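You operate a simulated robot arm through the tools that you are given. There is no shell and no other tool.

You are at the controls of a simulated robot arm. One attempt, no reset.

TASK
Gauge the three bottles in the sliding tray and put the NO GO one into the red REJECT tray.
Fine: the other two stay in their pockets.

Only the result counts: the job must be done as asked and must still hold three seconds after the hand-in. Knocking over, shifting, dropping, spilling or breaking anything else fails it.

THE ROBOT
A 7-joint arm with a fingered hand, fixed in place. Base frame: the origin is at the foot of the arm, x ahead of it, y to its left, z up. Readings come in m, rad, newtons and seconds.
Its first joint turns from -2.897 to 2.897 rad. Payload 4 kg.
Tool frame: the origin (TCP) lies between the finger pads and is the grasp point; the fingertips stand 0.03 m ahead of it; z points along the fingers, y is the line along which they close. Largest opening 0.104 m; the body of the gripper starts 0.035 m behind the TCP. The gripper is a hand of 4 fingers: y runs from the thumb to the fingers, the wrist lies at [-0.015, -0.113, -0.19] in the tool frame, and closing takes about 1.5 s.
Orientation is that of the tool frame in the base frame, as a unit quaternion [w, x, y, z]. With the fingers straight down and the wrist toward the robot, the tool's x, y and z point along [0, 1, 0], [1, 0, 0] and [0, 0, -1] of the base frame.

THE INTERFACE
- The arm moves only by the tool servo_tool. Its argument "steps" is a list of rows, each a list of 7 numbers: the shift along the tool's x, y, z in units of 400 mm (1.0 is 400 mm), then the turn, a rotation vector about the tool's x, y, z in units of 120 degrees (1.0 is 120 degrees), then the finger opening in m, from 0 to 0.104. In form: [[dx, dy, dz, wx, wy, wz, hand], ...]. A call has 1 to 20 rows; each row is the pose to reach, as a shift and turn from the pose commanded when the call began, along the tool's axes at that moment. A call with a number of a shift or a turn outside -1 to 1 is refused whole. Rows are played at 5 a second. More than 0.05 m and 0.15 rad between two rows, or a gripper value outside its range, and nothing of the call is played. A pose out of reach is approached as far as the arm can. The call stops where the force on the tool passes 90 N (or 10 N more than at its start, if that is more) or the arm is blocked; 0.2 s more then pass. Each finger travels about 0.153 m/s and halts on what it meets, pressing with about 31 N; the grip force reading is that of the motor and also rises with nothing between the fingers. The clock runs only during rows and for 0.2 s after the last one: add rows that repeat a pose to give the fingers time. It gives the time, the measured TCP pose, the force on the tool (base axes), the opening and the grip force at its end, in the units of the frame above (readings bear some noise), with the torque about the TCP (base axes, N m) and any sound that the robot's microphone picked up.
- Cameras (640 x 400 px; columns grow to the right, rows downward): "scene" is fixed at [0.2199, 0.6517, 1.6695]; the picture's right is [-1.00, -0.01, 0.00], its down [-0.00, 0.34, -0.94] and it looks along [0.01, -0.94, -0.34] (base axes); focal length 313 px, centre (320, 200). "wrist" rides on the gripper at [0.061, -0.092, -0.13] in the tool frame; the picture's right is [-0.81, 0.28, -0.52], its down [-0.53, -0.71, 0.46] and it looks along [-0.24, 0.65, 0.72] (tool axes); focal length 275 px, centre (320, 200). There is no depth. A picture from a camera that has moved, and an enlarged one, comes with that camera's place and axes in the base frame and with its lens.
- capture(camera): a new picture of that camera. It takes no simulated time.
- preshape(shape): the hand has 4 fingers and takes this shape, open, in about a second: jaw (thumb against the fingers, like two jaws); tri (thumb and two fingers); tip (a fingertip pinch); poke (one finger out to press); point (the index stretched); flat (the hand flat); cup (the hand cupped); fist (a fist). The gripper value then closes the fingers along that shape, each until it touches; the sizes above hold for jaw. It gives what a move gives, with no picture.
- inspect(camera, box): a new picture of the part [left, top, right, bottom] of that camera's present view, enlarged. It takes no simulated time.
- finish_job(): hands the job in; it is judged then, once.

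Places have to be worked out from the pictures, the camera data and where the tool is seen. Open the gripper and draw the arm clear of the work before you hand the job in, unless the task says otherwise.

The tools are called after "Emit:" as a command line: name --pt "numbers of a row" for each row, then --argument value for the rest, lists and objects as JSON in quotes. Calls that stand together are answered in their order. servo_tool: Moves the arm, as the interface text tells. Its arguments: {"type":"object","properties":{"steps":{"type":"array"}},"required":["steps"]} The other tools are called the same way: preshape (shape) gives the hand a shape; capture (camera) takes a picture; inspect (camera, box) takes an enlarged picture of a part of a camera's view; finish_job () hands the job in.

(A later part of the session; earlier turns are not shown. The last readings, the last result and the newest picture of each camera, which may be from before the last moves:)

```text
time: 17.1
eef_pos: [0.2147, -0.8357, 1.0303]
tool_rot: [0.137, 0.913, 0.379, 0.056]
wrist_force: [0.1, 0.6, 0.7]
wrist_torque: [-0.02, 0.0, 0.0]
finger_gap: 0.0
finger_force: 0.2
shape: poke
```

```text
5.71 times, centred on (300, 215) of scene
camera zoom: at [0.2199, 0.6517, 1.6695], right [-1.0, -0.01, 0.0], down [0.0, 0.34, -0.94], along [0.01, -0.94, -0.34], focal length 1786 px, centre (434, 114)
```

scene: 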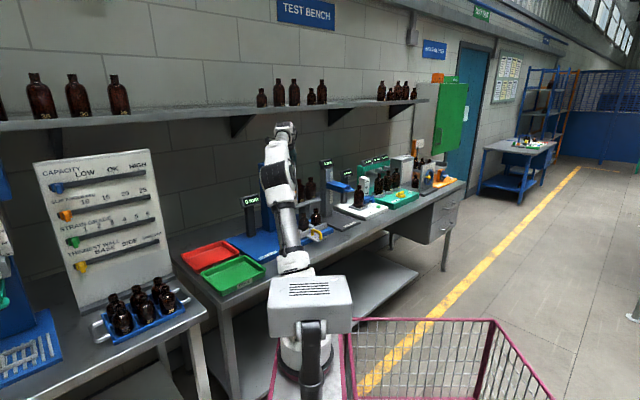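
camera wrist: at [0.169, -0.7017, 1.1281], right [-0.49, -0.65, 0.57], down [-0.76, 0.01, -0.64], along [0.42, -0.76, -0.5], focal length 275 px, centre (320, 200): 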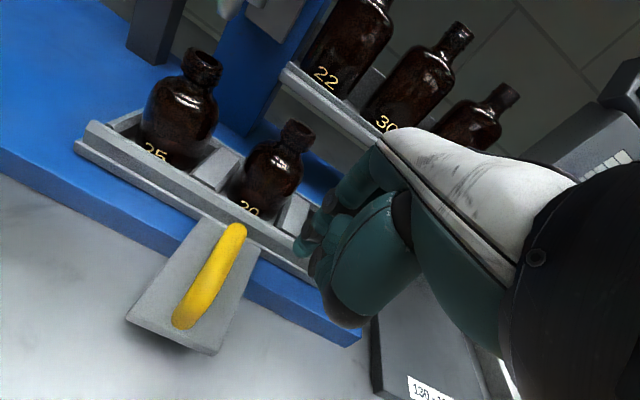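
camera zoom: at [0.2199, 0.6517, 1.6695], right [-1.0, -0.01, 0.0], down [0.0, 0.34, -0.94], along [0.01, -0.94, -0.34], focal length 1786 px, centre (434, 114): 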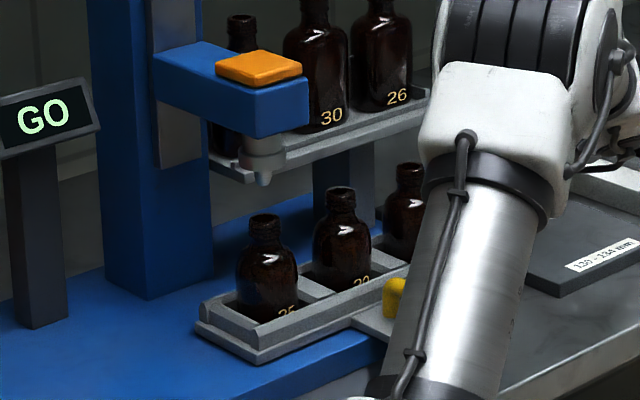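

Hand clear, force near zero. I lower straight down another 5 cm (components in the tilted tool frame) so the finger stands beside the bar just above the bench.

Emit:
servo_tool --pt "0 -0.0122 0.04 0 0 0 0.104" --pt "0 -0.0243 0.08 0 0 0 0.104" --pt "0 -0.0365 0.1195 0 0 0 0.104" --pt "0 -0.0365 0.1195 0 0 0 0.104"

Emit:
capture --camera "wrist"

Emit:
inspect --camera "wrist" --box '[180, 160, 400, 340]'

```text
time: 18.1
eef_pos: [0.2165, -0.8336, 0.9824]
tool_rot: [0.138, 0.913, 0.379, 0.057]
wrist_force: [0.6, 0.0, 0.2]
wrist_torque: [0.0, -0.02, 0.03]
finger_gap: 0.0
finger_force: 0.0
shape: poke
```

```text
taken
camera wrist: at [0.1707, -0.702, 1.0799], right [-0.49, -0.65, 0.58], down [-0.76, 0.01, -0.65], along [0.42, -0.76, -0.5], focal length 275 px, centre (320, 200)
```

wrist: 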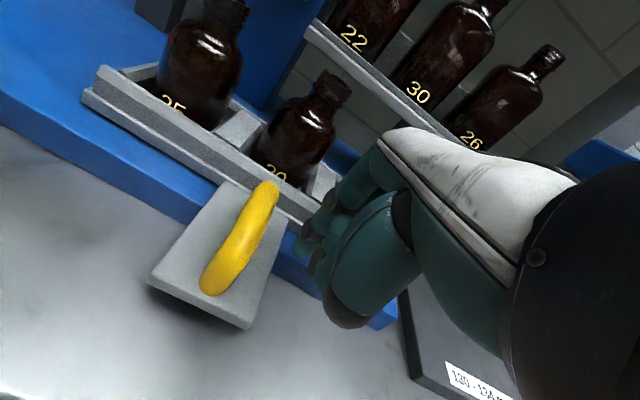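

```text
2.22 times, centred on (290, 250) of wrist
camera zoom: at [0.1707, -0.702, 1.0799], right [-0.49, -0.65, 0.58], down [-0.76, 0.01, -0.65], along [0.42, -0.76, -0.5], focal length 612 px, centre (387, 89)
```

zoom: 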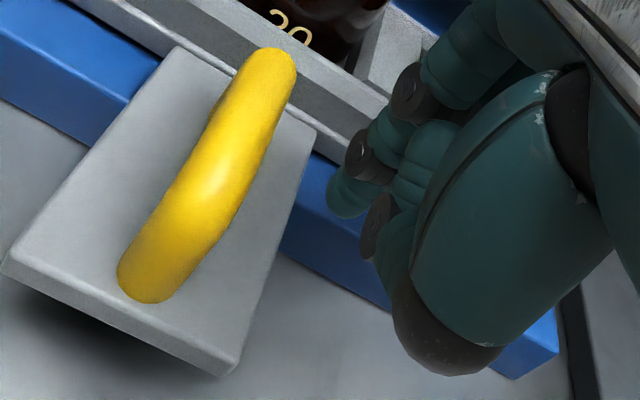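

Finger stands to the right of the handle bar at the right height. I push along tool +x (along the tray) in modest steps, first 6 cm, and look.

Emit:
servo_tool --pt "0.025 0 0 0 0 0 0.104" --pt "0.05 0 0 0 0 0 0.104" --pt "0.075 0 0 0 0 0 0.104" --pt "0.1 0 0 0 0 0 0.104" --pt "0.125 0 0 0 0 0 0.104" --pt "0.15 0 0 0 0 0 0.104"

Emit:
capture --camera "wrist"

Emit:
inspect --camera "scene" --box '[260, 180, 340, 250]'

```text
time: 19.5
eef_pos: [0.2581, -0.792, 0.9819]
tool_rot: [0.137, 0.913, 0.38, 0.058]
wrist_force: [-0.3, -0.4, 0.4]
wrist_torque: [-0.01, 0.02, 0.0]
finger_gap: 0.0001
finger_force: 0.0
shape: poke
```

```text
taken
camera wrist: at [0.2124, -0.6601, 1.0794], right [-0.49, -0.65, 0.57], down [-0.76, 0.01, -0.65], along [0.42, -0.76, -0.5], focal length 275 px, centre (320, 200)
```

wrist: 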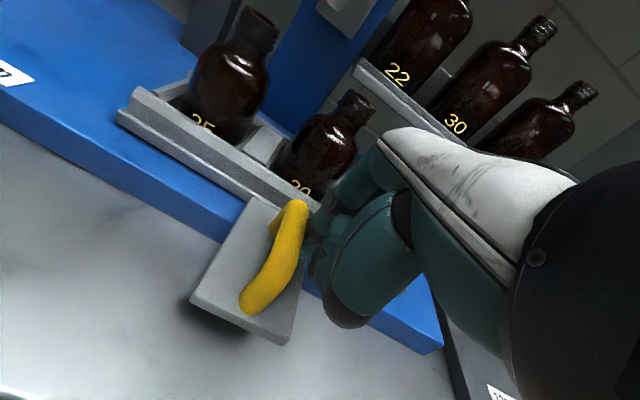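

```text
5.71 times, centred on (300, 215) of scene
camera zoom: at [0.2199, 0.6517, 1.6695], right [-1.0, -0.01, 0.0], down [0.0, 0.34, -0.94], along [0.01, -0.94, -0.34], focal length 1786 px, centre (434, 114)
```

zoom: 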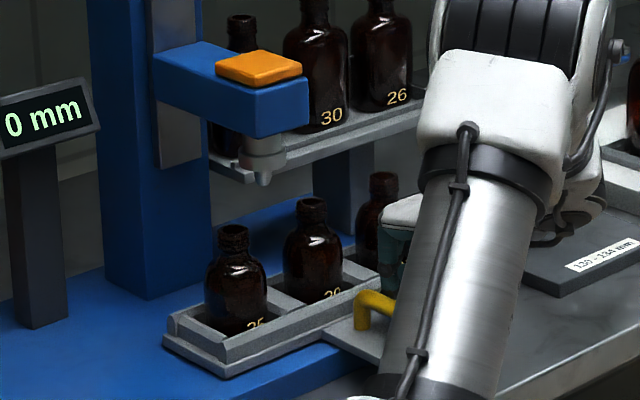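

The tray slides freely (now about 39 mm), display reset to 0 mm, bottles upright. About 52 mm remain to bring bottle 20 under the plug; I push 45 mm more and measure.

Emit:
servo_tool --pt "0.025 0 0 0 0 0 0.104" --pt "0.05 0 0 0 0 0 0.104" --pt "0.075 0 0 0 0 0 0.104" --pt "0.1 0 0 0 0 0 0.104" --pt "0.1125 0 0 0 0 0 0.104" --pt "0.1125 0 0 0 0 0 0.104"

Emit:
capture --camera "wrist"

Emit:
inspect --camera "scene" --box '[260, 190, 320, 240]'

```text
time: 20.9
eef_pos: [0.2891, -0.7601, 0.9827]
tool_rot: [0.137, 0.913, 0.379, 0.057]
wrist_force: [0.8, -0.3, 0.5]
wrist_torque: [-0.01, 0.0, -0.02]
finger_gap: 0.0001
finger_force: 0.0
shape: poke
```

```text
taken
camera wrist: at [0.2438, -0.6277, 1.0796], right [-0.49, -0.65, 0.57], down [-0.76, 0.01, -0.64], along [0.42, -0.76, -0.5], focal length 275 px, centre (320, 200)
```

wrist: 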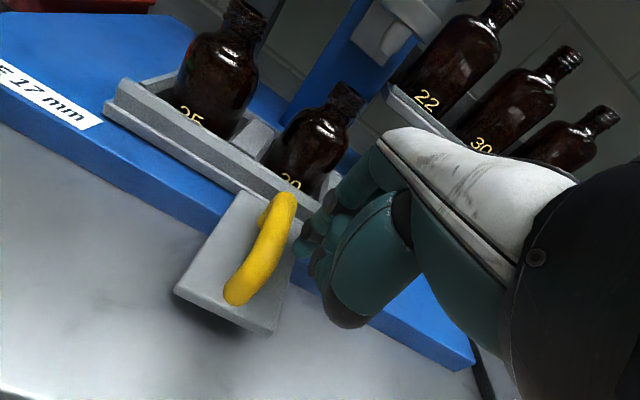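

```text
8.00 times, centred on (290, 215) of scene
camera zoom: at [0.2199, 0.6517, 1.6695], right [-1.0, -0.01, 0.0], down [0.0, 0.34, -0.94], along [0.01, -0.94, -0.34], focal length 2501 px, centre (560, 80)
```

zoom: 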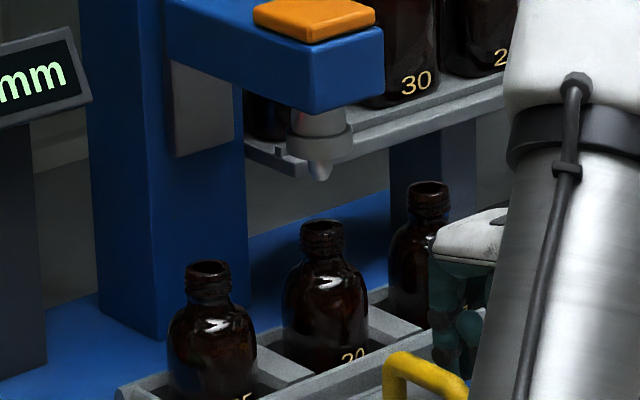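

Bottle 20's rim now sits where bottle 25's did (directly below the plug; the tray appears to have clicked into place). I raise the hand straight up clear of the handle.

Emit:
servo_tool --pt "-0.025 0 0 0 0 0 0.104" --pt "-0.03 0.0365 -0.1195 0 0 0 0.104" --pt "-0.03 0.073 -0.239 0 0 0 0.104" --pt "-0.03 0.1095 -0.3585 0 0 0 0.104" --pt "-0.03 0.146 -0.478 0 0 0 0.104" --pt "-0.03 0.1825 -0.5975 0 0 0 0.104" --pt "-0.03 0.2117 -0.693 0 0 0 0.104"

Emit:
capture --camera "wrist"

Emit:
inspect --camera "scene" --box '[235, 180, 325, 240]'

```text
time: 22.5
eef_pos: [0.2786, -0.7676, 1.2697]
tool_rot: [0.136, 0.913, 0.379, 0.056]
wrist_force: [-0.2, 0.2, -0.5]
wrist_torque: [0.02, -0.02, 0.03]
finger_gap: 0.0
finger_force: 0.1
shape: poke
```

```text
taken
camera wrist: at [0.2337, -0.6343, 1.3684], right [-0.49, -0.65, 0.57], down [-0.76, 0.01, -0.64], along [0.42, -0.76, -0.5], focal length 275 px, centre (320, 200)
```

wrist: 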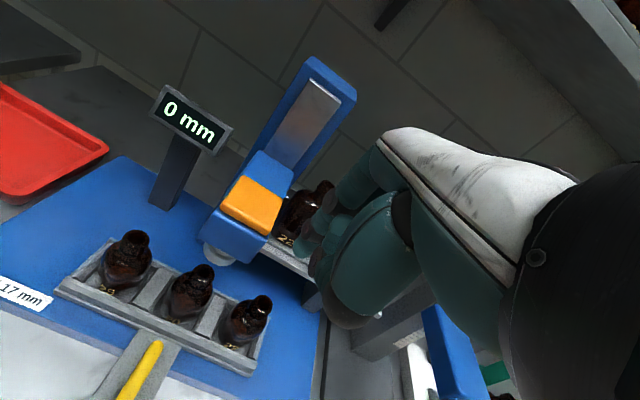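

```text
6.67 times, centred on (280, 210) of scene
camera zoom: at [0.2199, 0.6517, 1.6695], right [-1.0, -0.01, 0.0], down [0.0, 0.34, -0.94], along [0.01, -0.94, -0.34], focal length 2084 px, centre (587, 133)
```

zoom: 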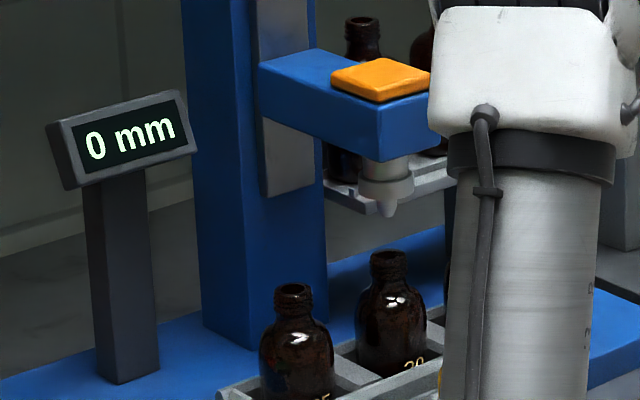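

Tray undisturbed. I level the hand and move it above the pad at [0.384, -0.804].

Emit:
servo_tool --pt "0.03 0.06 0.0184 0.047 0 0 0.104" --pt "0.06 0.12 0.0367 0.095 0 0 0.104" --pt "0.09 0.18 0.055 0.142 0 0 0.104" --pt "0.1208 0.2404 0.0734 0.142 0 0 0.104" --pt "0.1208 0.2404 0.0734 0.142 0 0 0.104"

Emit:
capture --camera "wrist"

Emit:
inspect --camera "scene" --box '[235, 160, 325, 240]'

```text
time: 23.7
eef_pos: [0.3865, -0.805, 1.2698]
tool_rot: [0.0, 0.924, 0.383, 0.0]
wrist_force: [0.3, 0.2, 0.7]
wrist_torque: [0.0, -0.01, 0.0]
finger_gap: 0.0001
finger_force: 0.1
shape: poke
```

```text
taken
camera wrist: at [0.3656, -0.697, 1.4011], right [-0.38, -0.77, 0.52], down [-0.88, 0.13, -0.46], along [0.28, -0.63, -0.72], focal length 275 px, centre (320, 200)
```

wrist: 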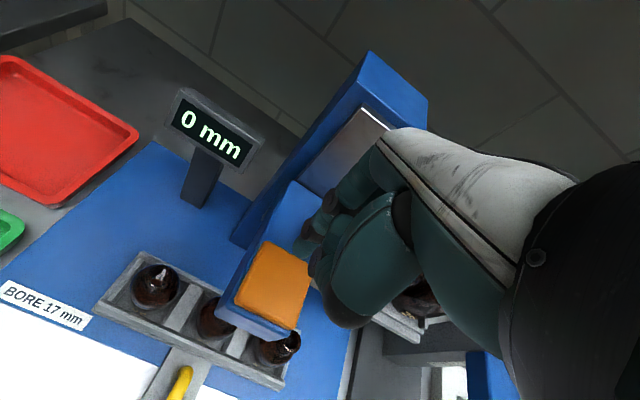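

```text
5.00 times, centred on (280, 200) of scene
camera zoom: at [0.2199, 0.6517, 1.6695], right [-1.0, -0.01, 0.0], down [0.0, 0.34, -0.94], along [0.01, -0.94, -0.34], focal length 1563 px, centre (520, 200)
```

zoom: 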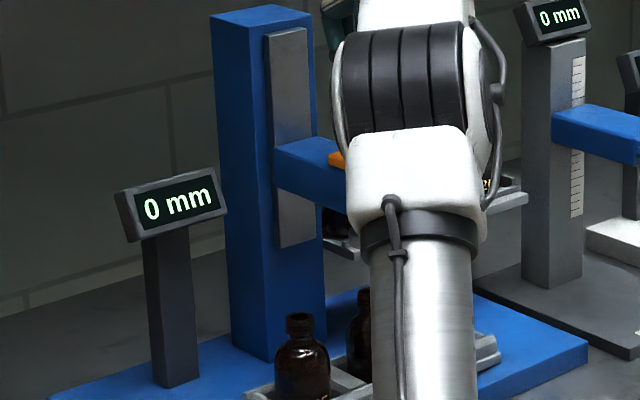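

Pad centre re-checks at [0.382, -0.800]. I lower onto it and press the head down to just short of the rim.

Emit:
servo_tool --pt "0 -0.01 0.05 0 0 0 0.104" --pt "0 -0.01 0.1 0 0 0 0.104" --pt "0 -0.01 0.13 0 0 0 0.104" --pt "0 -0.01 0.15 0 0 0 0.104" --pt "0 -0.01 0.17 0 0 0 0.104" --pt "0 -0.01 0.19 0 0 0 0.104" --pt "0 -0.01 0.21 0 0 0 0.104" --pt "0 -0.01 0.225 0 0 0 0.104"

Emit:
capture --camera "wrist"

Emit:
inspect --camera "scene" --box '[235, 180, 325, 240]'

```text
time: 25.5
eef_pos: [0.383, -0.8032, 1.1819]
tool_rot: [0.001, 0.924, 0.383, 0.0]
wrist_force: [1.1, 1.1, 6.5]
wrist_torque: [0.01, 0.03, -0.01]
finger_gap: 0.0004
finger_force: 0.0
shape: poke
```

```text
taken
camera wrist: at [0.3623, -0.6942, 1.3123], right [-0.38, -0.77, 0.52], down [-0.88, 0.13, -0.46], along [0.29, -0.63, -0.72], focal length 275 px, centre (320, 200)
```

wrist: 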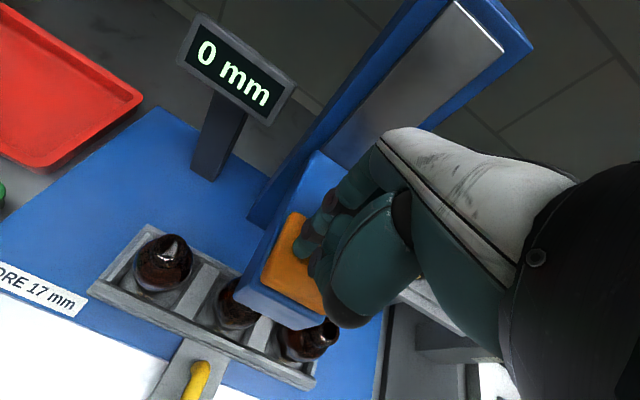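

```text
6.67 times, centred on (280, 210) of scene
camera zoom: at [0.2199, 0.6517, 1.6695], right [-1.0, -0.01, 0.0], down [0.0, 0.34, -0.94], along [0.01, -0.94, -0.34], focal length 2084 px, centre (587, 133)
```

zoom: 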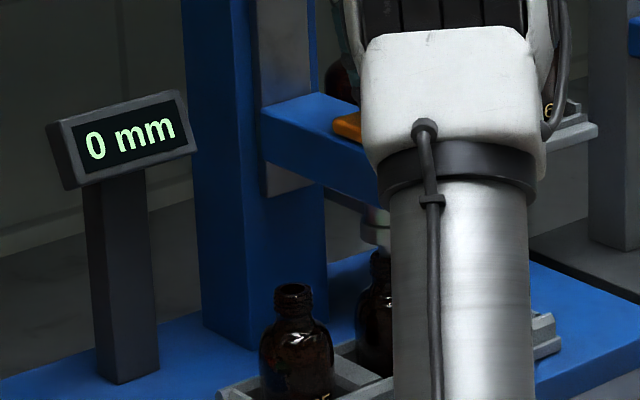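

6.5 N, plug just entering the mouth. I continue in 2–3 mm steps.

Emit:
servo_tool --pt "0 0 0.0075 0 0 0 0.104" --pt "0 0 0.015 0 0 0 0.104" --pt "0 0 0.0225 0 0 0 0.104" --pt "0 0 0.03 0 0 0 0.104"

Emit:
inspect --camera "scene" --box '[235, 180, 325, 240]'

```text
time: 26.5
eef_pos: [0.3836, -0.8017, 1.1708]
tool_rot: [0.002, 0.924, 0.383, 0.0]
wrist_force: [0.9, -6.8, 16.6]
wrist_torque: [-0.3, 0.14, 0.08]
finger_gap: 0.0002
finger_force: 0.0
shape: poke
```

```text
6.67 times, centred on (280, 210) of scene
camera zoom: at [0.2199, 0.6517, 1.6695], right [-1.0, -0.01, 0.0], down [0.0, 0.34, -0.94], along [0.01, -0.94, -0.34], focal length 2084 px, centre (587, 133)
```

zoom: 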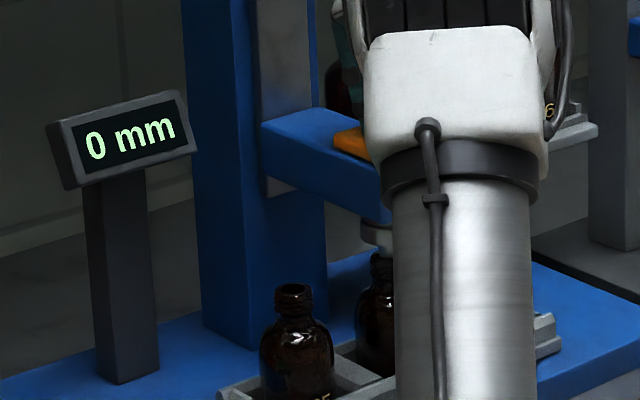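

Resistance is higher and earlier than with bottle 25 (17 N at 1.171). I press 3 mm further to see what the display says.

Emit:
servo_tool --pt "0 0 0.004 0 0 0 0.104" --pt "0 0 0.0075 0 0 0 0.104" --pt "0 0 0.0075 0 0 0 0.104"

Emit:
inspect --camera "scene" --box '[235, 180, 325, 240]'

Emit:
capture --camera "wrist"

```text
time: 27.3
eef_pos: [0.3841, -0.8018, 1.1673]
tool_rot: [0.001, 0.924, 0.383, 0.001]
wrist_force: [-1.1, -2.3, 18.6]
wrist_torque: [-0.2, 0.19, 0.04]
finger_gap: 0.0
finger_force: 0.1
shape: poke
```

```text
6.67 times, centred on (280, 210) of scene
camera zoom: at [0.2199, 0.6517, 1.6695], right [-1.0, -0.01, 0.0], down [0.0, 0.34, -0.94], along [0.01, -0.94, -0.34], focal length 2084 px, centre (587, 133)
```

zoom: 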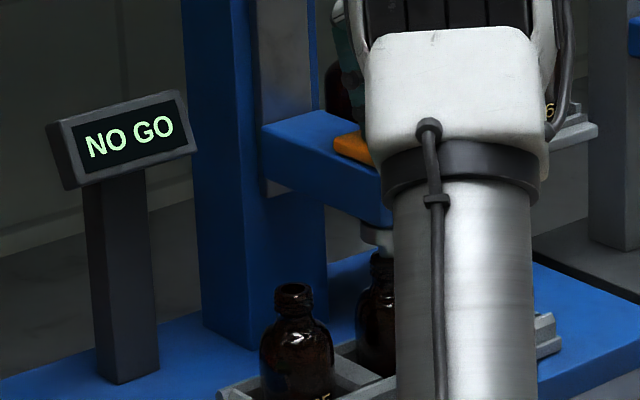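

```text
taken
camera wrist: at [0.3623, -0.6937, 1.2973], right [-0.38, -0.77, 0.52], down [-0.88, 0.13, -0.46], along [0.29, -0.63, -0.72], focal length 275 px, centre (320, 200)
```

wrist: 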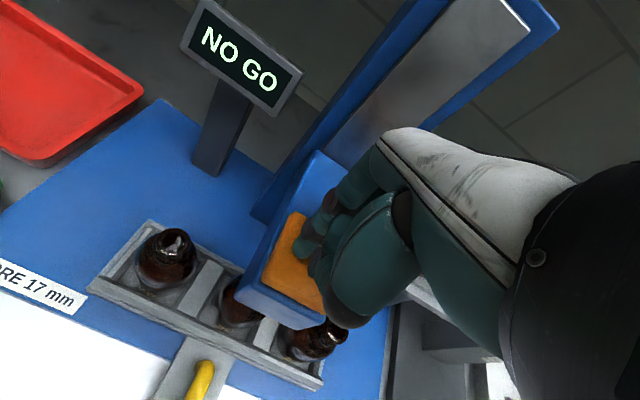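

NO GO for bottle 20 (it also visibly has the narrower bore). For certainty I will also gauge 27; that slide also brings bottle 20 out to the left of the gauge head. I raise off the pad first.

Emit:
servo_tool --pt "0 0 -0.02 0 0 0 0.104" --pt "0 0 -0.045 0 0 0 0.104" --pt "0 0 -0.07 0 0 0 0.104" --pt "0 0 -0.095 0 0 0 0.104" --pt "0 0 -0.12 0 0 0 0.104" --pt "0 0 -0.17 0 0 0 0.104" --pt "0 0 -0.22 0 0 0 0.104" --pt "0 0 -0.26 0 0 0 0.104"

Emit:
capture --camera "wrist"

Emit:
inspect --camera "scene" --box '[235, 180, 325, 240]'

```text
time: 29.1
eef_pos: [0.3829, -0.8018, 1.2716]
tool_rot: [0.001, 0.924, 0.383, 0.0]
wrist_force: [0.0, 0.2, -0.4]
wrist_torque: [0.02, 0.03, -0.03]
finger_gap: 0.0003
finger_force: 0.0
shape: poke
```

```text
taken
camera wrist: at [0.3616, -0.6944, 1.4011], right [-0.38, -0.77, 0.52], down [-0.88, 0.13, -0.46], along [0.29, -0.63, -0.72], focal length 275 px, centre (320, 200)
```

wrist: 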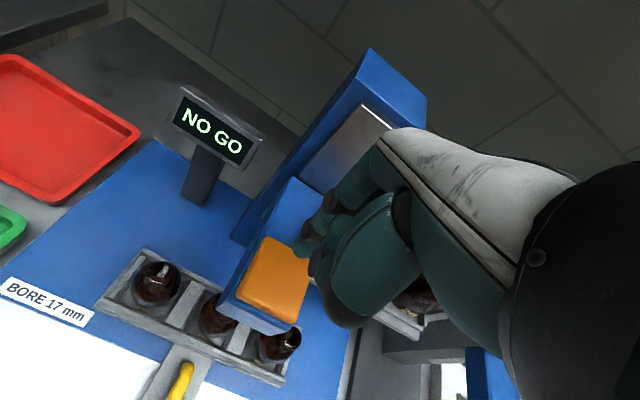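

```text
6.67 times, centred on (280, 210) of scene
camera zoom: at [0.2199, 0.6517, 1.6695], right [-1.0, -0.01, 0.0], down [0.0, 0.34, -0.94], along [0.01, -0.94, -0.34], focal length 2084 px, centre (587, 133)
```

zoom: 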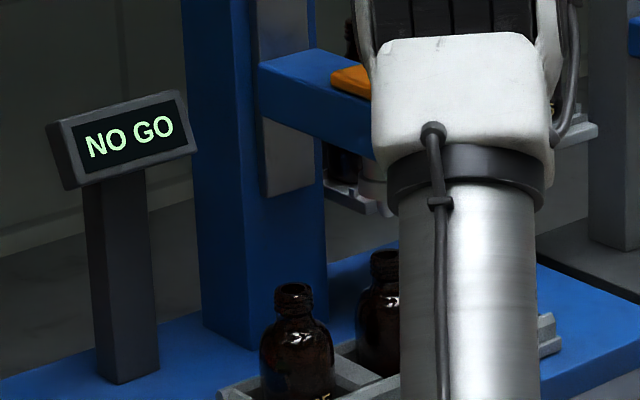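

Head is back up, bottle 20 still seated. I go back to the right side of the handle, tilting back as before, down to z≈1.03.

Emit:
servo_tool --pt "-0.04 -0.08 0 -0.047 0 0 0.104" --pt "-0.08 -0.16 0 -0.095 0 0 0.104" --pt "-0.116 -0.2412 0 -0.142 0 0 0.104" --pt "-0.116 -0.2412 0.1 -0.142 0 0 0.104" --pt "-0.116 -0.2412 0.2 -0.142 0 0 0.104" --pt "-0.116 -0.2412 0.3 -0.142 0 0 0.104" --pt "-0.116 -0.2412 0.4 -0.142 0 0 0.104" --pt "-0.116 -0.2412 0.5 -0.142 0 0 0.104" --pt "-0.116 -0.2412 0.6 -0.142 0 0 0.104" --pt "-0.116 -0.2412 0.6 -0.142 0 0 0.104"

Emit:
capture --camera "wrist"

Emit:
inspect --camera "scene" --box '[250, 180, 340, 250]'

```text
time: 31.3
eef_pos: [0.2818, -0.7692, 1.0298]
tool_rot: [0.138, 0.913, 0.379, 0.057]
wrist_force: [-0.9, -0.8, 0.3]
wrist_torque: [-0.01, 0.0, 0.04]
finger_gap: 0.0001
finger_force: 0.0
shape: poke
```

```text
taken
camera wrist: at [0.2368, -0.6354, 1.1282], right [-0.49, -0.65, 0.58], down [-0.76, 0.01, -0.64], along [0.42, -0.76, -0.5], focal length 275 px, centre (320, 200)
```

wrist: 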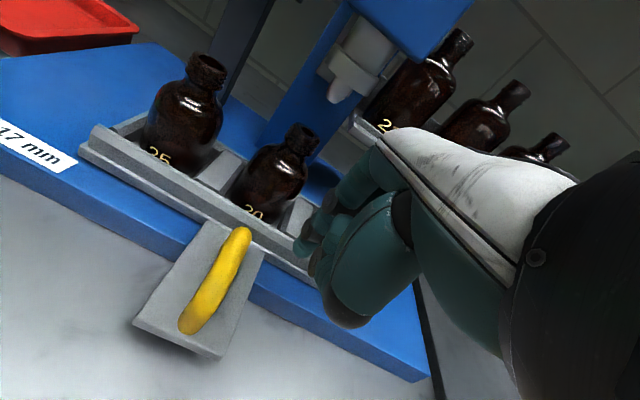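

```text
5.71 times, centred on (295, 215) of scene
camera zoom: at [0.2199, 0.6517, 1.6695], right [-1.0, -0.01, 0.0], down [0.0, 0.34, -0.94], along [0.01, -0.94, -0.34], focal length 1786 px, centre (463, 114)
```

zoom: 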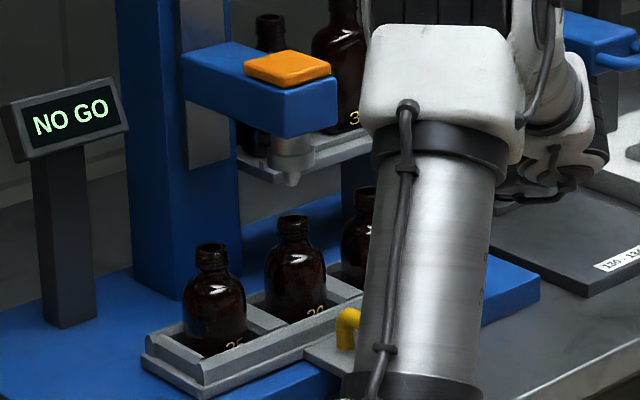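

Same relative picture as before the first push. I lower 5 cm and push the tray one more pitch.

Emit:
servo_tool --pt "0 -0.0122 0.04 0 0 0 0.104" --pt "0 -0.0243 0.08 0 0 0 0.104" --pt "0 -0.0365 0.1195 0 0 0 0.104" --pt "0.025 -0.0365 0.1195 0 0 0 0.104" --pt "0.05 -0.0365 0.1195 0 0 0 0.104" --pt "0.075 -0.0365 0.1195 0 0 0 0.104" --pt "0.1 -0.0365 0.1195 0 0 0 0.104" --pt "0.125 -0.0365 0.1195 0 0 0 0.104" --pt "0.15 -0.0365 0.1195 0 0 0 0.104" --pt "0.175 -0.0365 0.1195 0 0 0 0.104" --pt "0.2 -0.0365 0.1195 0 0 0 0.104" --pt "0.22 -0.0365 0.1195 0 0 0 0.104" --pt "0.22 -0.0365 0.1195 0 0 0 0.104"

Emit:
capture --camera "wrist"

Emit:
inspect --camera "scene" --box '[250, 180, 340, 250]'

```text
time: 34.1
eef_pos: [0.3457, -0.7063, 0.9818]
tool_rot: [0.138, 0.913, 0.379, 0.058]
wrist_force: [0.3, 0.0, 0.1]
wrist_torque: [-0.02, 0.0, 0.01]
finger_gap: 0.0
finger_force: 0.1
shape: poke
```

```text
taken
camera wrist: at [0.3002, -0.5733, 1.0792], right [-0.49, -0.65, 0.58], down [-0.76, 0.01, -0.64], along [0.42, -0.76, -0.5], focal length 275 px, centre (320, 200)
```

wrist: 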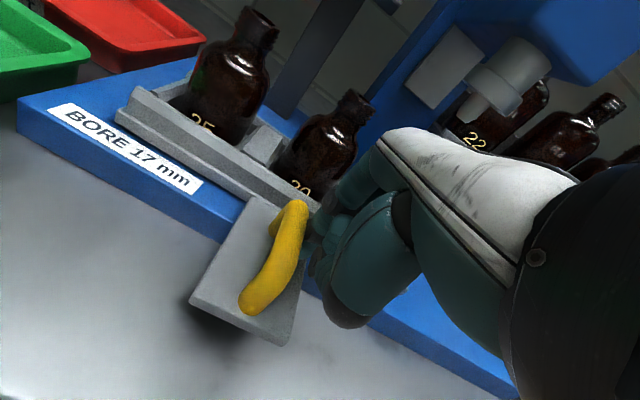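

```text
5.71 times, centred on (295, 215) of scene
camera zoom: at [0.2199, 0.6517, 1.6695], right [-1.0, -0.01, 0.0], down [0.0, 0.34, -0.94], along [0.01, -0.94, -0.34], focal length 1786 px, centre (463, 114)
```

zoom: 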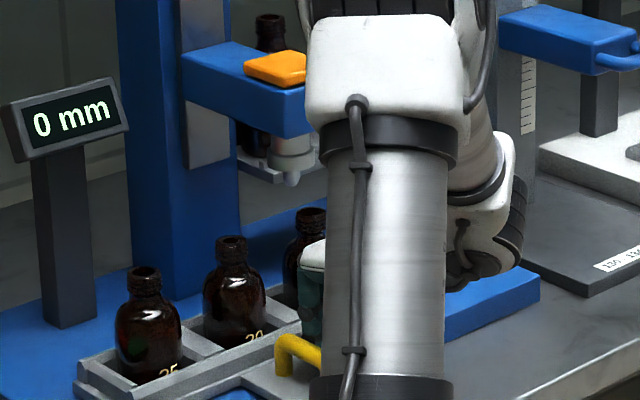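

About 20 mm remain by my measure; last time the tray snapped the final bit into a detent. I push 13 mm more and check.

Emit:
servo_tool --pt "0.0125 0 0 0 0 0 0.104" --pt "0.025 0 0 0 0 0 0.104" --pt "0.0325 0 0 0 0 0 0.104" --pt "0.0325 0 0 0 0 0 0.104" --pt "0.0325 0 0 0 0 0 0.104"

Emit:
capture --camera "wrist"

Emit:
inspect --camera "scene" --box '[250, 180, 340, 250]'

```text
time: 35.3
eef_pos: [0.3542, -0.6959, 0.9812]
tool_rot: [0.137, 0.913, 0.379, 0.057]
wrist_force: [0.2, 0.3, 0.2]
wrist_torque: [-0.03, 0.0, -0.02]
finger_gap: 0.0001
finger_force: 0.1
shape: poke
```

```text
taken
camera wrist: at [0.3088, -0.5628, 1.079], right [-0.49, -0.65, 0.57], down [-0.76, 0.01, -0.64], along [0.42, -0.76, -0.5], focal length 275 px, centre (320, 200)
```

wrist: 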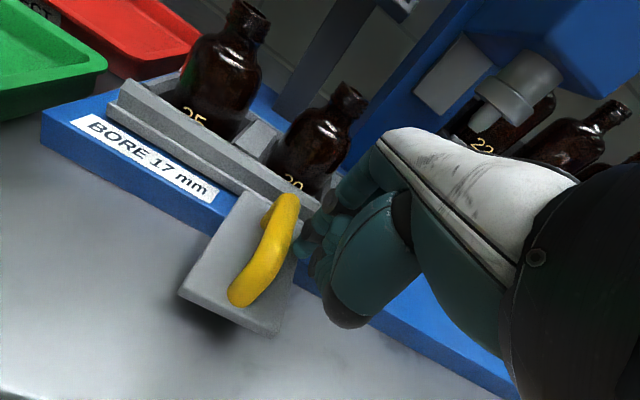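

```text
5.71 times, centred on (295, 215) of scene
camera zoom: at [0.2199, 0.6517, 1.6695], right [-1.0, -0.01, 0.0], down [0.0, 0.34, -0.94], along [0.01, -0.94, -0.34], focal length 1786 px, centre (463, 114)
```

zoom: 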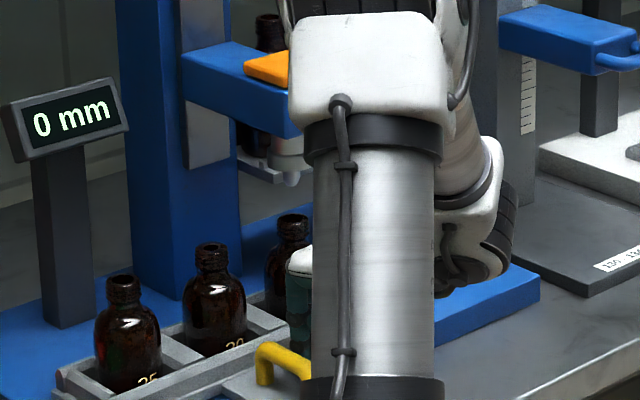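

Tray snapped to the next stop: bottle 27 is now at the gauge position. I raise the hand straight up again.

Emit:
servo_tool --pt "-0.025 0 0 0 0 0 0.104" --pt "-0.03 0.0365 -0.1195 0 0 0 0.104" --pt "-0.03 0.073 -0.239 0 0 0 0.104" --pt "-0.03 0.1095 -0.3585 0 0 0 0.104" --pt "-0.03 0.146 -0.478 0 0 0 0.104" --pt "-0.03 0.1825 -0.5975 0 0 0 0.104" --pt "-0.03 0.2117 -0.693 0 0 0 0.104" --pt "-0.03 0.2117 -0.693 0 0 0 0.104"

Emit:
capture --camera "wrist"

```text
time: 37.1
eef_pos: [0.3454, -0.7043, 1.2712]
tool_rot: [0.136, 0.913, 0.38, 0.057]
wrist_force: [0.5, -0.7, -0.2]
wrist_torque: [0.01, -0.02, -0.01]
finger_gap: 0.0
finger_force: 0.1
shape: poke
```

```text
taken
camera wrist: at [0.2996, -0.5712, 1.3689], right [-0.49, -0.65, 0.58], down [-0.76, 0.01, -0.64], along [0.42, -0.76, -0.5], focal length 275 px, centre (320, 200)
```

wrist: 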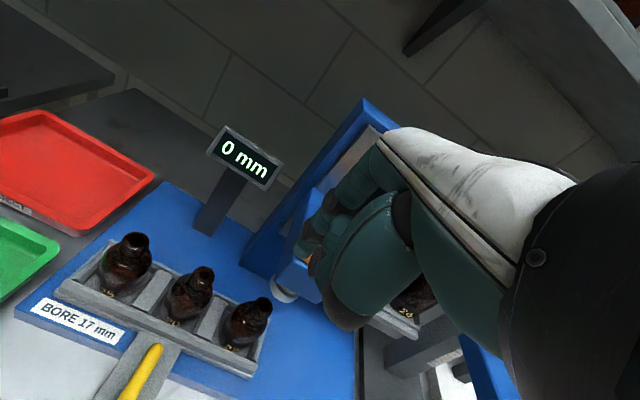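

I note the positions of the bottles and the red tray from this view, and move over the pad again, levelling the hand.

Emit:
inspect --camera "wrist" --box '[40, 210, 290, 400]'

Emit:
inspect --camera "wrist" --box '[0, 90, 200, 290]'

Emit:
servo_tool --pt "-0.027 0.058 0.0176 0.047 0 0 0.104" --pt "-0.055 0.115 0.0352 0.095 0 0 0.104" --pt "-0.082 0.173 0.0527 0.142 0 0 0.104" --pt "-0.109 0.23 0.0703 0.142 0 0 0.104" --pt "-0.109 0.23 0.0703 0.142 0 0 0.104"

Emit:
capture --camera "wrist"

```text
2.11 times, centred on (165, 305) of wrist
camera zoom: at [0.2996, -0.5712, 1.3689], right [-0.49, -0.65, 0.58], down [-0.76, 0.01, -0.64], along [0.42, -0.76, -0.5], focal length 580 px, centre (646, -21)
```

zoom: 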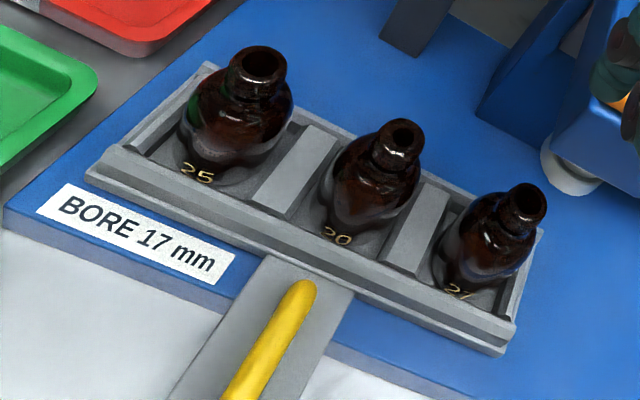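

```text
2.00 times, centred on (100, 190) of wrist
camera zoom: at [0.2996, -0.5712, 1.3689], right [-0.49, -0.65, 0.58], down [-0.76, 0.01, -0.64], along [0.42, -0.76, -0.5], focal length 551 px, centre (760, 220)
```

zoom: 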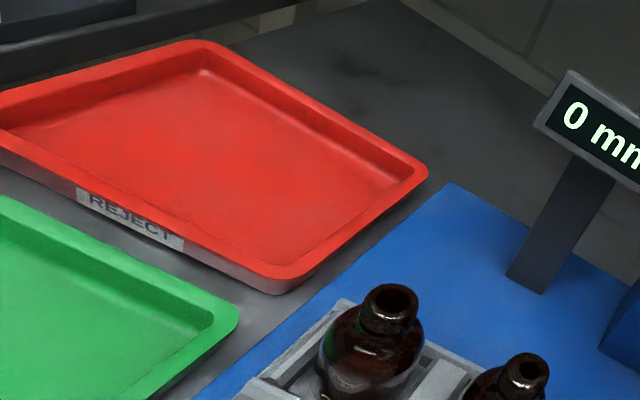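

```text
time: 38.3
eef_pos: [0.3806, -0.8027, 1.2699]
tool_rot: [0.0, 0.924, 0.383, 0.0]
wrist_force: [0.0, 0.3, 0.0]
wrist_torque: [0.0, 0.0, -0.01]
finger_gap: 0.0
finger_force: 0.1
shape: poke
```

```text
taken
camera wrist: at [0.3601, -0.6936, 1.4005], right [-0.38, -0.77, 0.52], down [-0.88, 0.13, -0.46], along [0.29, -0.63, -0.72], focal length 275 px, centre (320, 200)
```

wrist: 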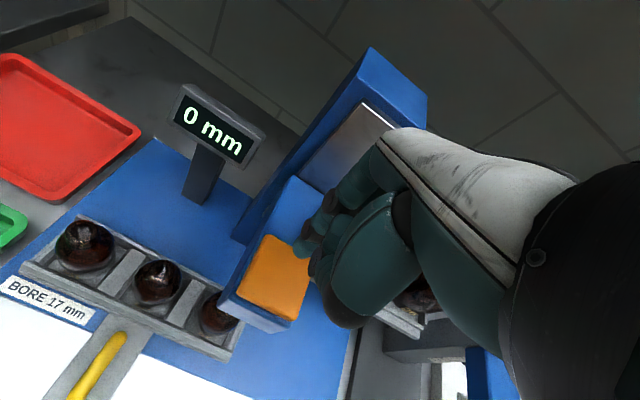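

Bore of 20 is visibly narrower than those of 25 and 27. I press the pad for bottle 27, down to just before the rim.

Emit:
servo_tool --pt "0 0 0.05 0 0 0 0.104" --pt "0 0 0.1 0 0 0 0.104" --pt "0 0 0.13 0 0 0 0.104" --pt "0 0 0.15 0 0 0 0.104" --pt "0 0 0.17 0 0 0 0.104" --pt "0 0 0.19 0 0 0 0.104" --pt "0 0 0.21 0 0 0 0.104" --pt "0 0 0.225 0 0 0 0.104" --pt "0 0 0.2325 0 0 0 0.104" --pt "0 0 0.24 0 0 0 0.104"

Emit:
inspect --camera "scene" --box '[235, 180, 325, 240]'

```text
time: 40.5
eef_pos: [0.3821, -0.8024, 1.1745]
tool_rot: [0.001, 0.924, 0.383, 0.0]
wrist_force: [1.5, 0.7, 5.5]
wrist_torque: [-0.04, 0.03, 0.0]
finger_gap: 0.0
finger_force: 0.0
shape: poke
```

```text
6.67 times, centred on (280, 210) of scene
camera zoom: at [0.2199, 0.6517, 1.6695], right [-1.0, -0.01, 0.0], down [0.0, 0.34, -0.94], along [0.01, -0.94, -0.34], focal length 2084 px, centre (587, 133)
```

zoom: 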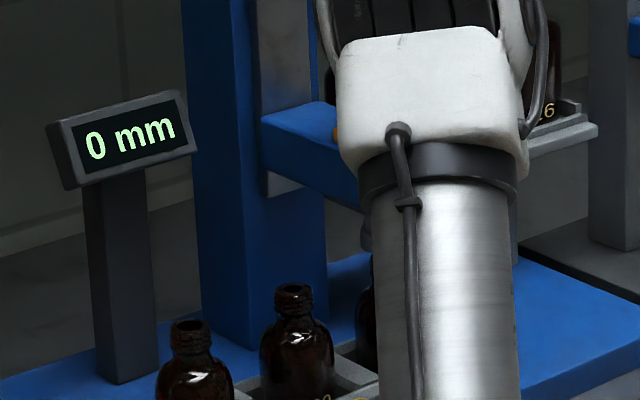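

5.5 N, still free. I continue 12 mm in small steps.

Emit:
servo_tool --pt "0 0 0.0075 0 0 0 0.104" --pt "0 0 0.015 0 0 0 0.104" --pt "0 0 0.0225 0 0 0 0.104" --pt "0 0 0.03 0 0 0 0.104"

Emit:
inspect --camera "scene" --box '[235, 180, 325, 240]'

```text
time: 41.5
eef_pos: [0.3834, -0.8027, 1.1647]
tool_rot: [0.001, 0.924, 0.384, -0.001]
wrist_force: [1.5, 0.1, 11.6]
wrist_torque: [-0.07, 0.09, -0.01]
finger_gap: 0.0002
finger_force: 0.1
shape: poke
```

```text
6.67 times, centred on (280, 210) of scene
camera zoom: at [0.2199, 0.6517, 1.6695], right [-1.0, -0.01, 0.0], down [0.0, 0.34, -0.94], along [0.01, -0.94, -0.34], focal length 2084 px, centre (587, 133)
```

zoom: 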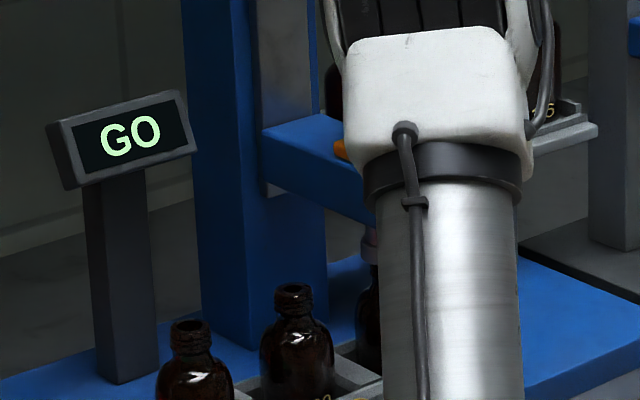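

GO for bottle 27, so bottle 20 is the single NO GO. I raise off the pad and back away toward the robot.

Emit:
servo_tool --pt "0 0 -0.02 0 0 0 0.104" --pt "0 0 -0.045 0 0 0 0.104" --pt "0 0 -0.07 0 0 0 0.104" --pt "0 0 -0.095 0 0 0 0.104" --pt "0 0 -0.12 0 0 0 0.104" --pt "0 0 -0.17 0 0 0 0.104" --pt "0 0 -0.22 0 0 0 0.104" --pt "0 0 -0.28 0 0 0 0.104" --pt "0 -0.08 -0.32 0 0 0 0.104" --pt "0 -0.18 -0.36 0 0 0 0.104" --pt "0 -0.28 -0.38 0 0 0 0.104" --pt "0 -0.38 -0.38 0 0 0 0.104"

Emit:
capture --camera "wrist"

Emit:
inspect --camera "scene" --box '[235, 170, 335, 250]'

```text
time: 44.1
eef_pos: [0.2745, -0.6941, 1.3158]
tool_rot: [0.0, 0.924, 0.384, 0.0]
wrist_force: [-0.1, 0.1, -0.5]
wrist_torque: [0.04, 0.0, -0.01]
finger_gap: 0.0
finger_force: 0.0
shape: poke
```

```text
taken
camera wrist: at [0.2541, -0.5863, 1.446], right [-0.38, -0.77, 0.52], down [-0.88, 0.13, -0.46], along [0.29, -0.63, -0.72], focal length 275 px, centre (320, 200)
```

wrist: 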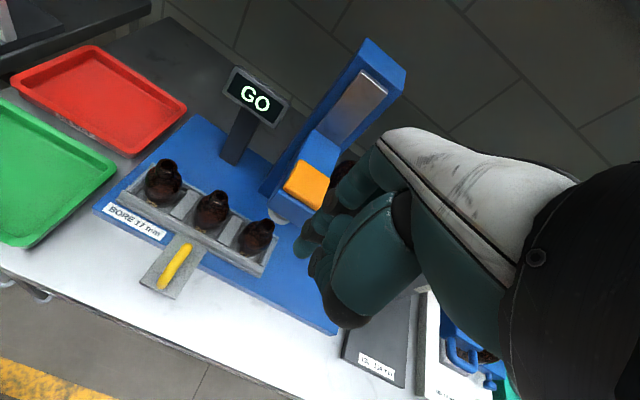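

```text
5.00 times, centred on (285, 210) of scene
camera zoom: at [0.2199, 0.6517, 1.6695], right [-1.0, -0.01, 0.0], down [0.0, 0.34, -0.94], along [0.01, -0.94, -0.34], focal length 1563 px, centre (495, 150)
```

zoom: 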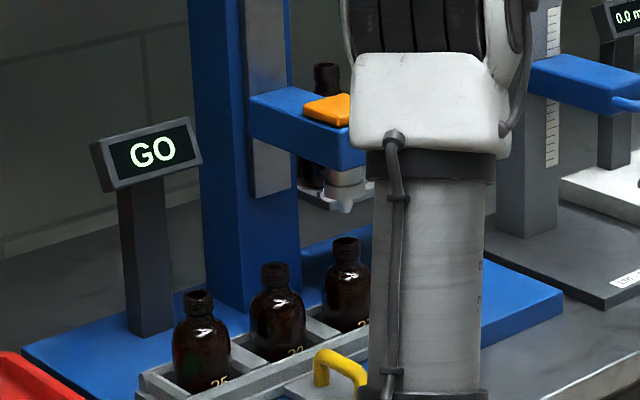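

Now I zoom in to fix bottle 20's position and the red tray's floor and walls.

Emit:
inspect --camera "wrist" --box '[120, 140, 300, 290]'

Emit:
inspect --camera "wrist" --box '[0, 30, 200, 170]'

Emit:
inspect --camera "scene" --box '[170, 225, 250, 285]'

Emit:
inspect --camera "scene" --box '[255, 210, 315, 250]'

```text
2.67 times, centred on (210, 215) of wrist
camera zoom: at [0.2541, -0.5863, 1.446], right [-0.38, -0.77, 0.52], down [-0.88, 0.13, -0.46], along [0.29, -0.63, -0.72], focal length 734 px, centre (613, 160)
```

zoom: 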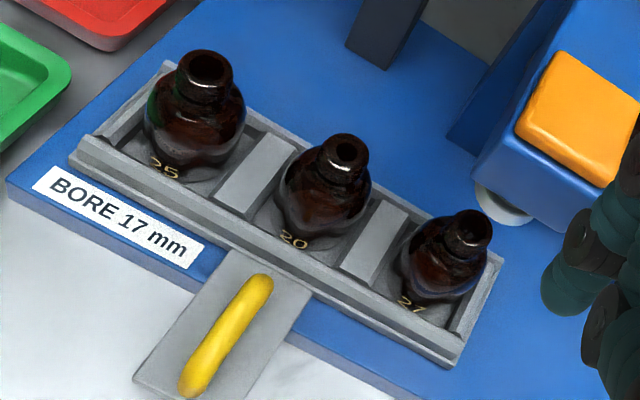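

```text
2.86 times, centred on (100, 100) of wrist
camera zoom: at [0.2541, -0.5863, 1.446], right [-0.38, -0.77, 0.52], down [-0.88, 0.13, -0.46], along [0.29, -0.63, -0.72], focal length 786 px, centre (949, 486)
```

zoom: 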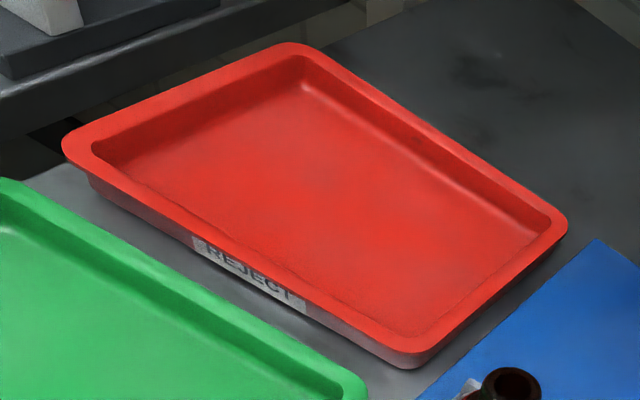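

```text
6.67 times, centred on (210, 255) of scene
camera zoom: at [0.2199, 0.6517, 1.6695], right [-1.0, -0.01, 0.0], down [0.0, 0.34, -0.94], along [0.01, -0.94, -0.34], focal length 2084 px, centre (1053, -167)
```

zoom: 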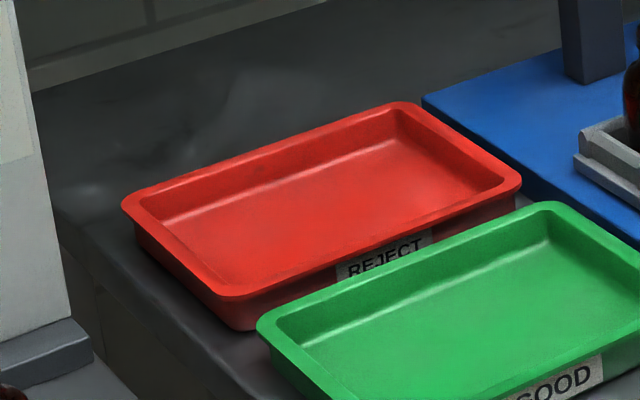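

```text
10.00 times, centred on (285, 230) of scene
camera zoom: at [0.2199, 0.6517, 1.6695], right [-1.0, -0.01, 0.0], down [0.0, 0.34, -0.94], along [0.01, -0.94, -0.34], focal length 3126 px, centre (670, -100)
```

zoom: 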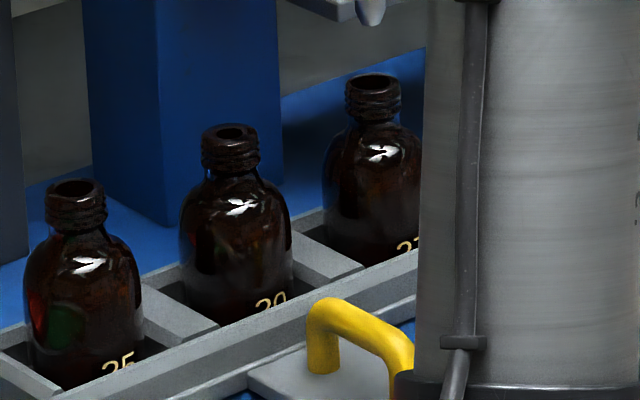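

Bottle 20 now stands at [0.448, -0.742], rim z 1.0445; red tray rim z≈0.932, floor ≈0.908, corners near [0.61,-0.65], [0.73,-0.77], [0.875,-0.616], [0.76,-0.503]. I switch to the jaw shape in free space to see how wide the fingers spread before planning the grasp.

Emit:
preshape --shape "jaw"

Emit:
capture --camera "wrist"

Emit:
inspect --camera "wrist" --box '[240, 130, 440, 380]'

Emit:
inspect --camera "scene" --box '[260, 110, 360, 220]'

```text
time: 45.0
eef_pos: [0.2753, -0.6938, 1.315]
tool_rot: [0.0, 0.923, 0.384, 0.0]
wrist_force: [0.7, -0.3, 0.6]
wrist_torque: [0.04, 0.03, 0.0]
finger_gap: 0.1038
finger_force: 0.0
shape: jaw
```

```text
taken
camera wrist: at [0.2542, -0.5865, 1.4461], right [-0.38, -0.77, 0.52], down [-0.88, 0.13, -0.46], along [0.29, -0.63, -0.72], focal length 275 px, centre (320, 200)
```

wrist: 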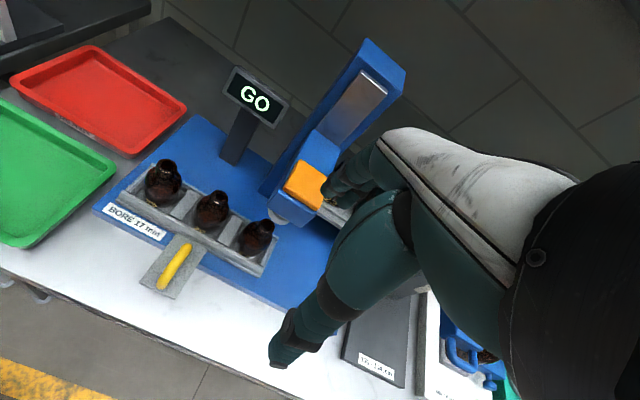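

```text
1.60 times, centred on (340, 255) of wrist
camera zoom: at [0.2542, -0.5865, 1.4461], right [-0.38, -0.77, 0.52], down [-0.88, 0.13, -0.46], along [0.29, -0.63, -0.72], focal length 440 px, centre (288, 112)
```

zoom: 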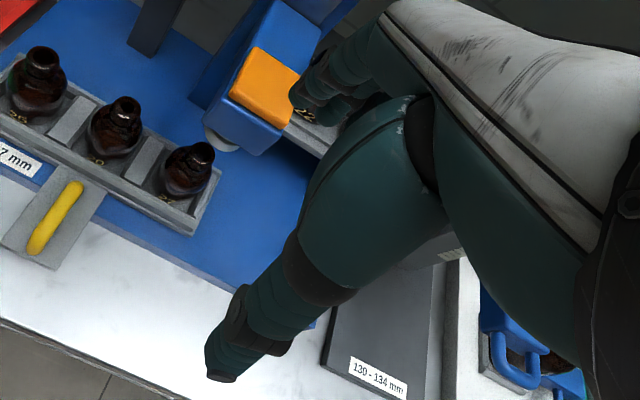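

```text
3.64 times, centred on (310, 165) of scene
camera zoom: at [0.2199, 0.6517, 1.6695], right [-1.0, -0.01, 0.0], down [0.0, 0.34, -0.94], along [0.01, -0.94, -0.34], focal length 1137 px, centre (356, 327)
```

zoom: 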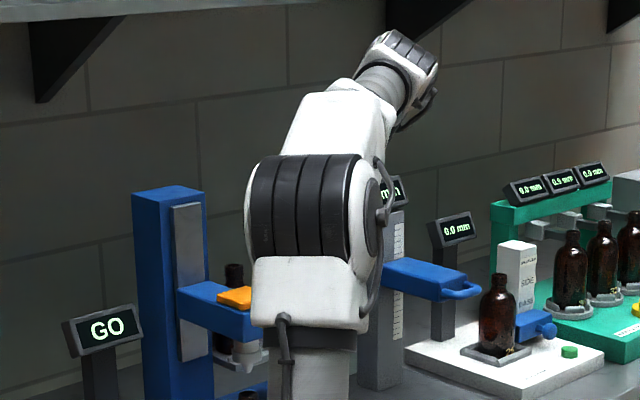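

The jaw fingers spread toward tool -x (toward the gauge head), leaving only about 1 cm beside the head at this tray position. I'd like more room, so I'll try pushing the tray a little further left with the poke finger; first back to poke and down beside the handle.

Emit:
preshape --shape "poke"

Emit:
servo_tool --pt "0.036 0.047 0 -0.047 0 0 0.104" --pt "0.072 0.094 0 -0.095 0 0 0.104" --pt "0.108 0.1403 0 -0.142 0 0 0.104" --pt "0.108 0.1403 0.11 -0.142 0 0 0.104" --pt "0.108 0.1403 0.22 -0.142 0 0 0.104" --pt "0.108 0.1403 0.33 -0.142 0 0 0.104" --pt "0.108 0.1403 0.44 -0.142 0 0 0.104" --pt "0.108 0.1403 0.55 -0.142 0 0 0.104" --pt "0.108 0.1403 0.65 -0.142 0 0 0.104" --pt "0.108 0.1403 0.7125 -0.142 0 0 0.104" --pt "0.108 0.1403 0.7125 -0.142 0 0 0.104"

Emit:
capture --camera "wrist"

```text
time: 45.9
eef_pos: [0.2745, -0.6949, 1.3155]
tool_rot: [0.0, 0.923, 0.384, 0.0]
wrist_force: [-0.4, -0.5, 0.1]
wrist_torque: [-0.02, 0.03, -0.03]
finger_gap: 0.0
finger_force: 0.1
shape: poke
```

```text
time: 48.3
eef_pos: [0.344, -0.7029, 1.0292]
tool_rot: [0.138, 0.913, 0.379, 0.058]
wrist_force: [-0.3, -0.3, -0.3]
wrist_torque: [-0.01, -0.02, 0.01]
finger_gap: 0.0
finger_force: 0.1
shape: poke
```

```text
taken
camera wrist: at [0.2987, -0.5702, 1.1272], right [-0.49, -0.65, 0.58], down [-0.76, 0.01, -0.64], along [0.42, -0.76, -0.5], focal length 275 px, centre (320, 200)
```

wrist: 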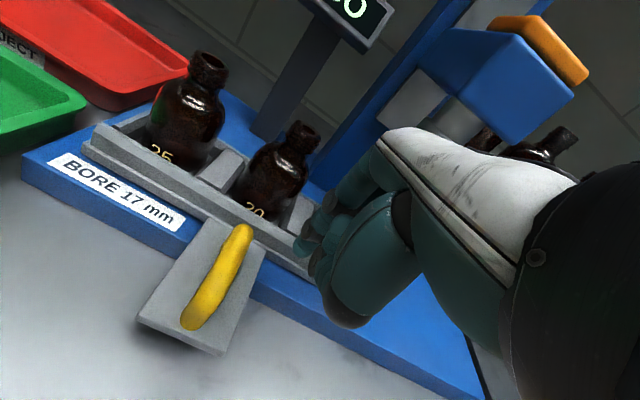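

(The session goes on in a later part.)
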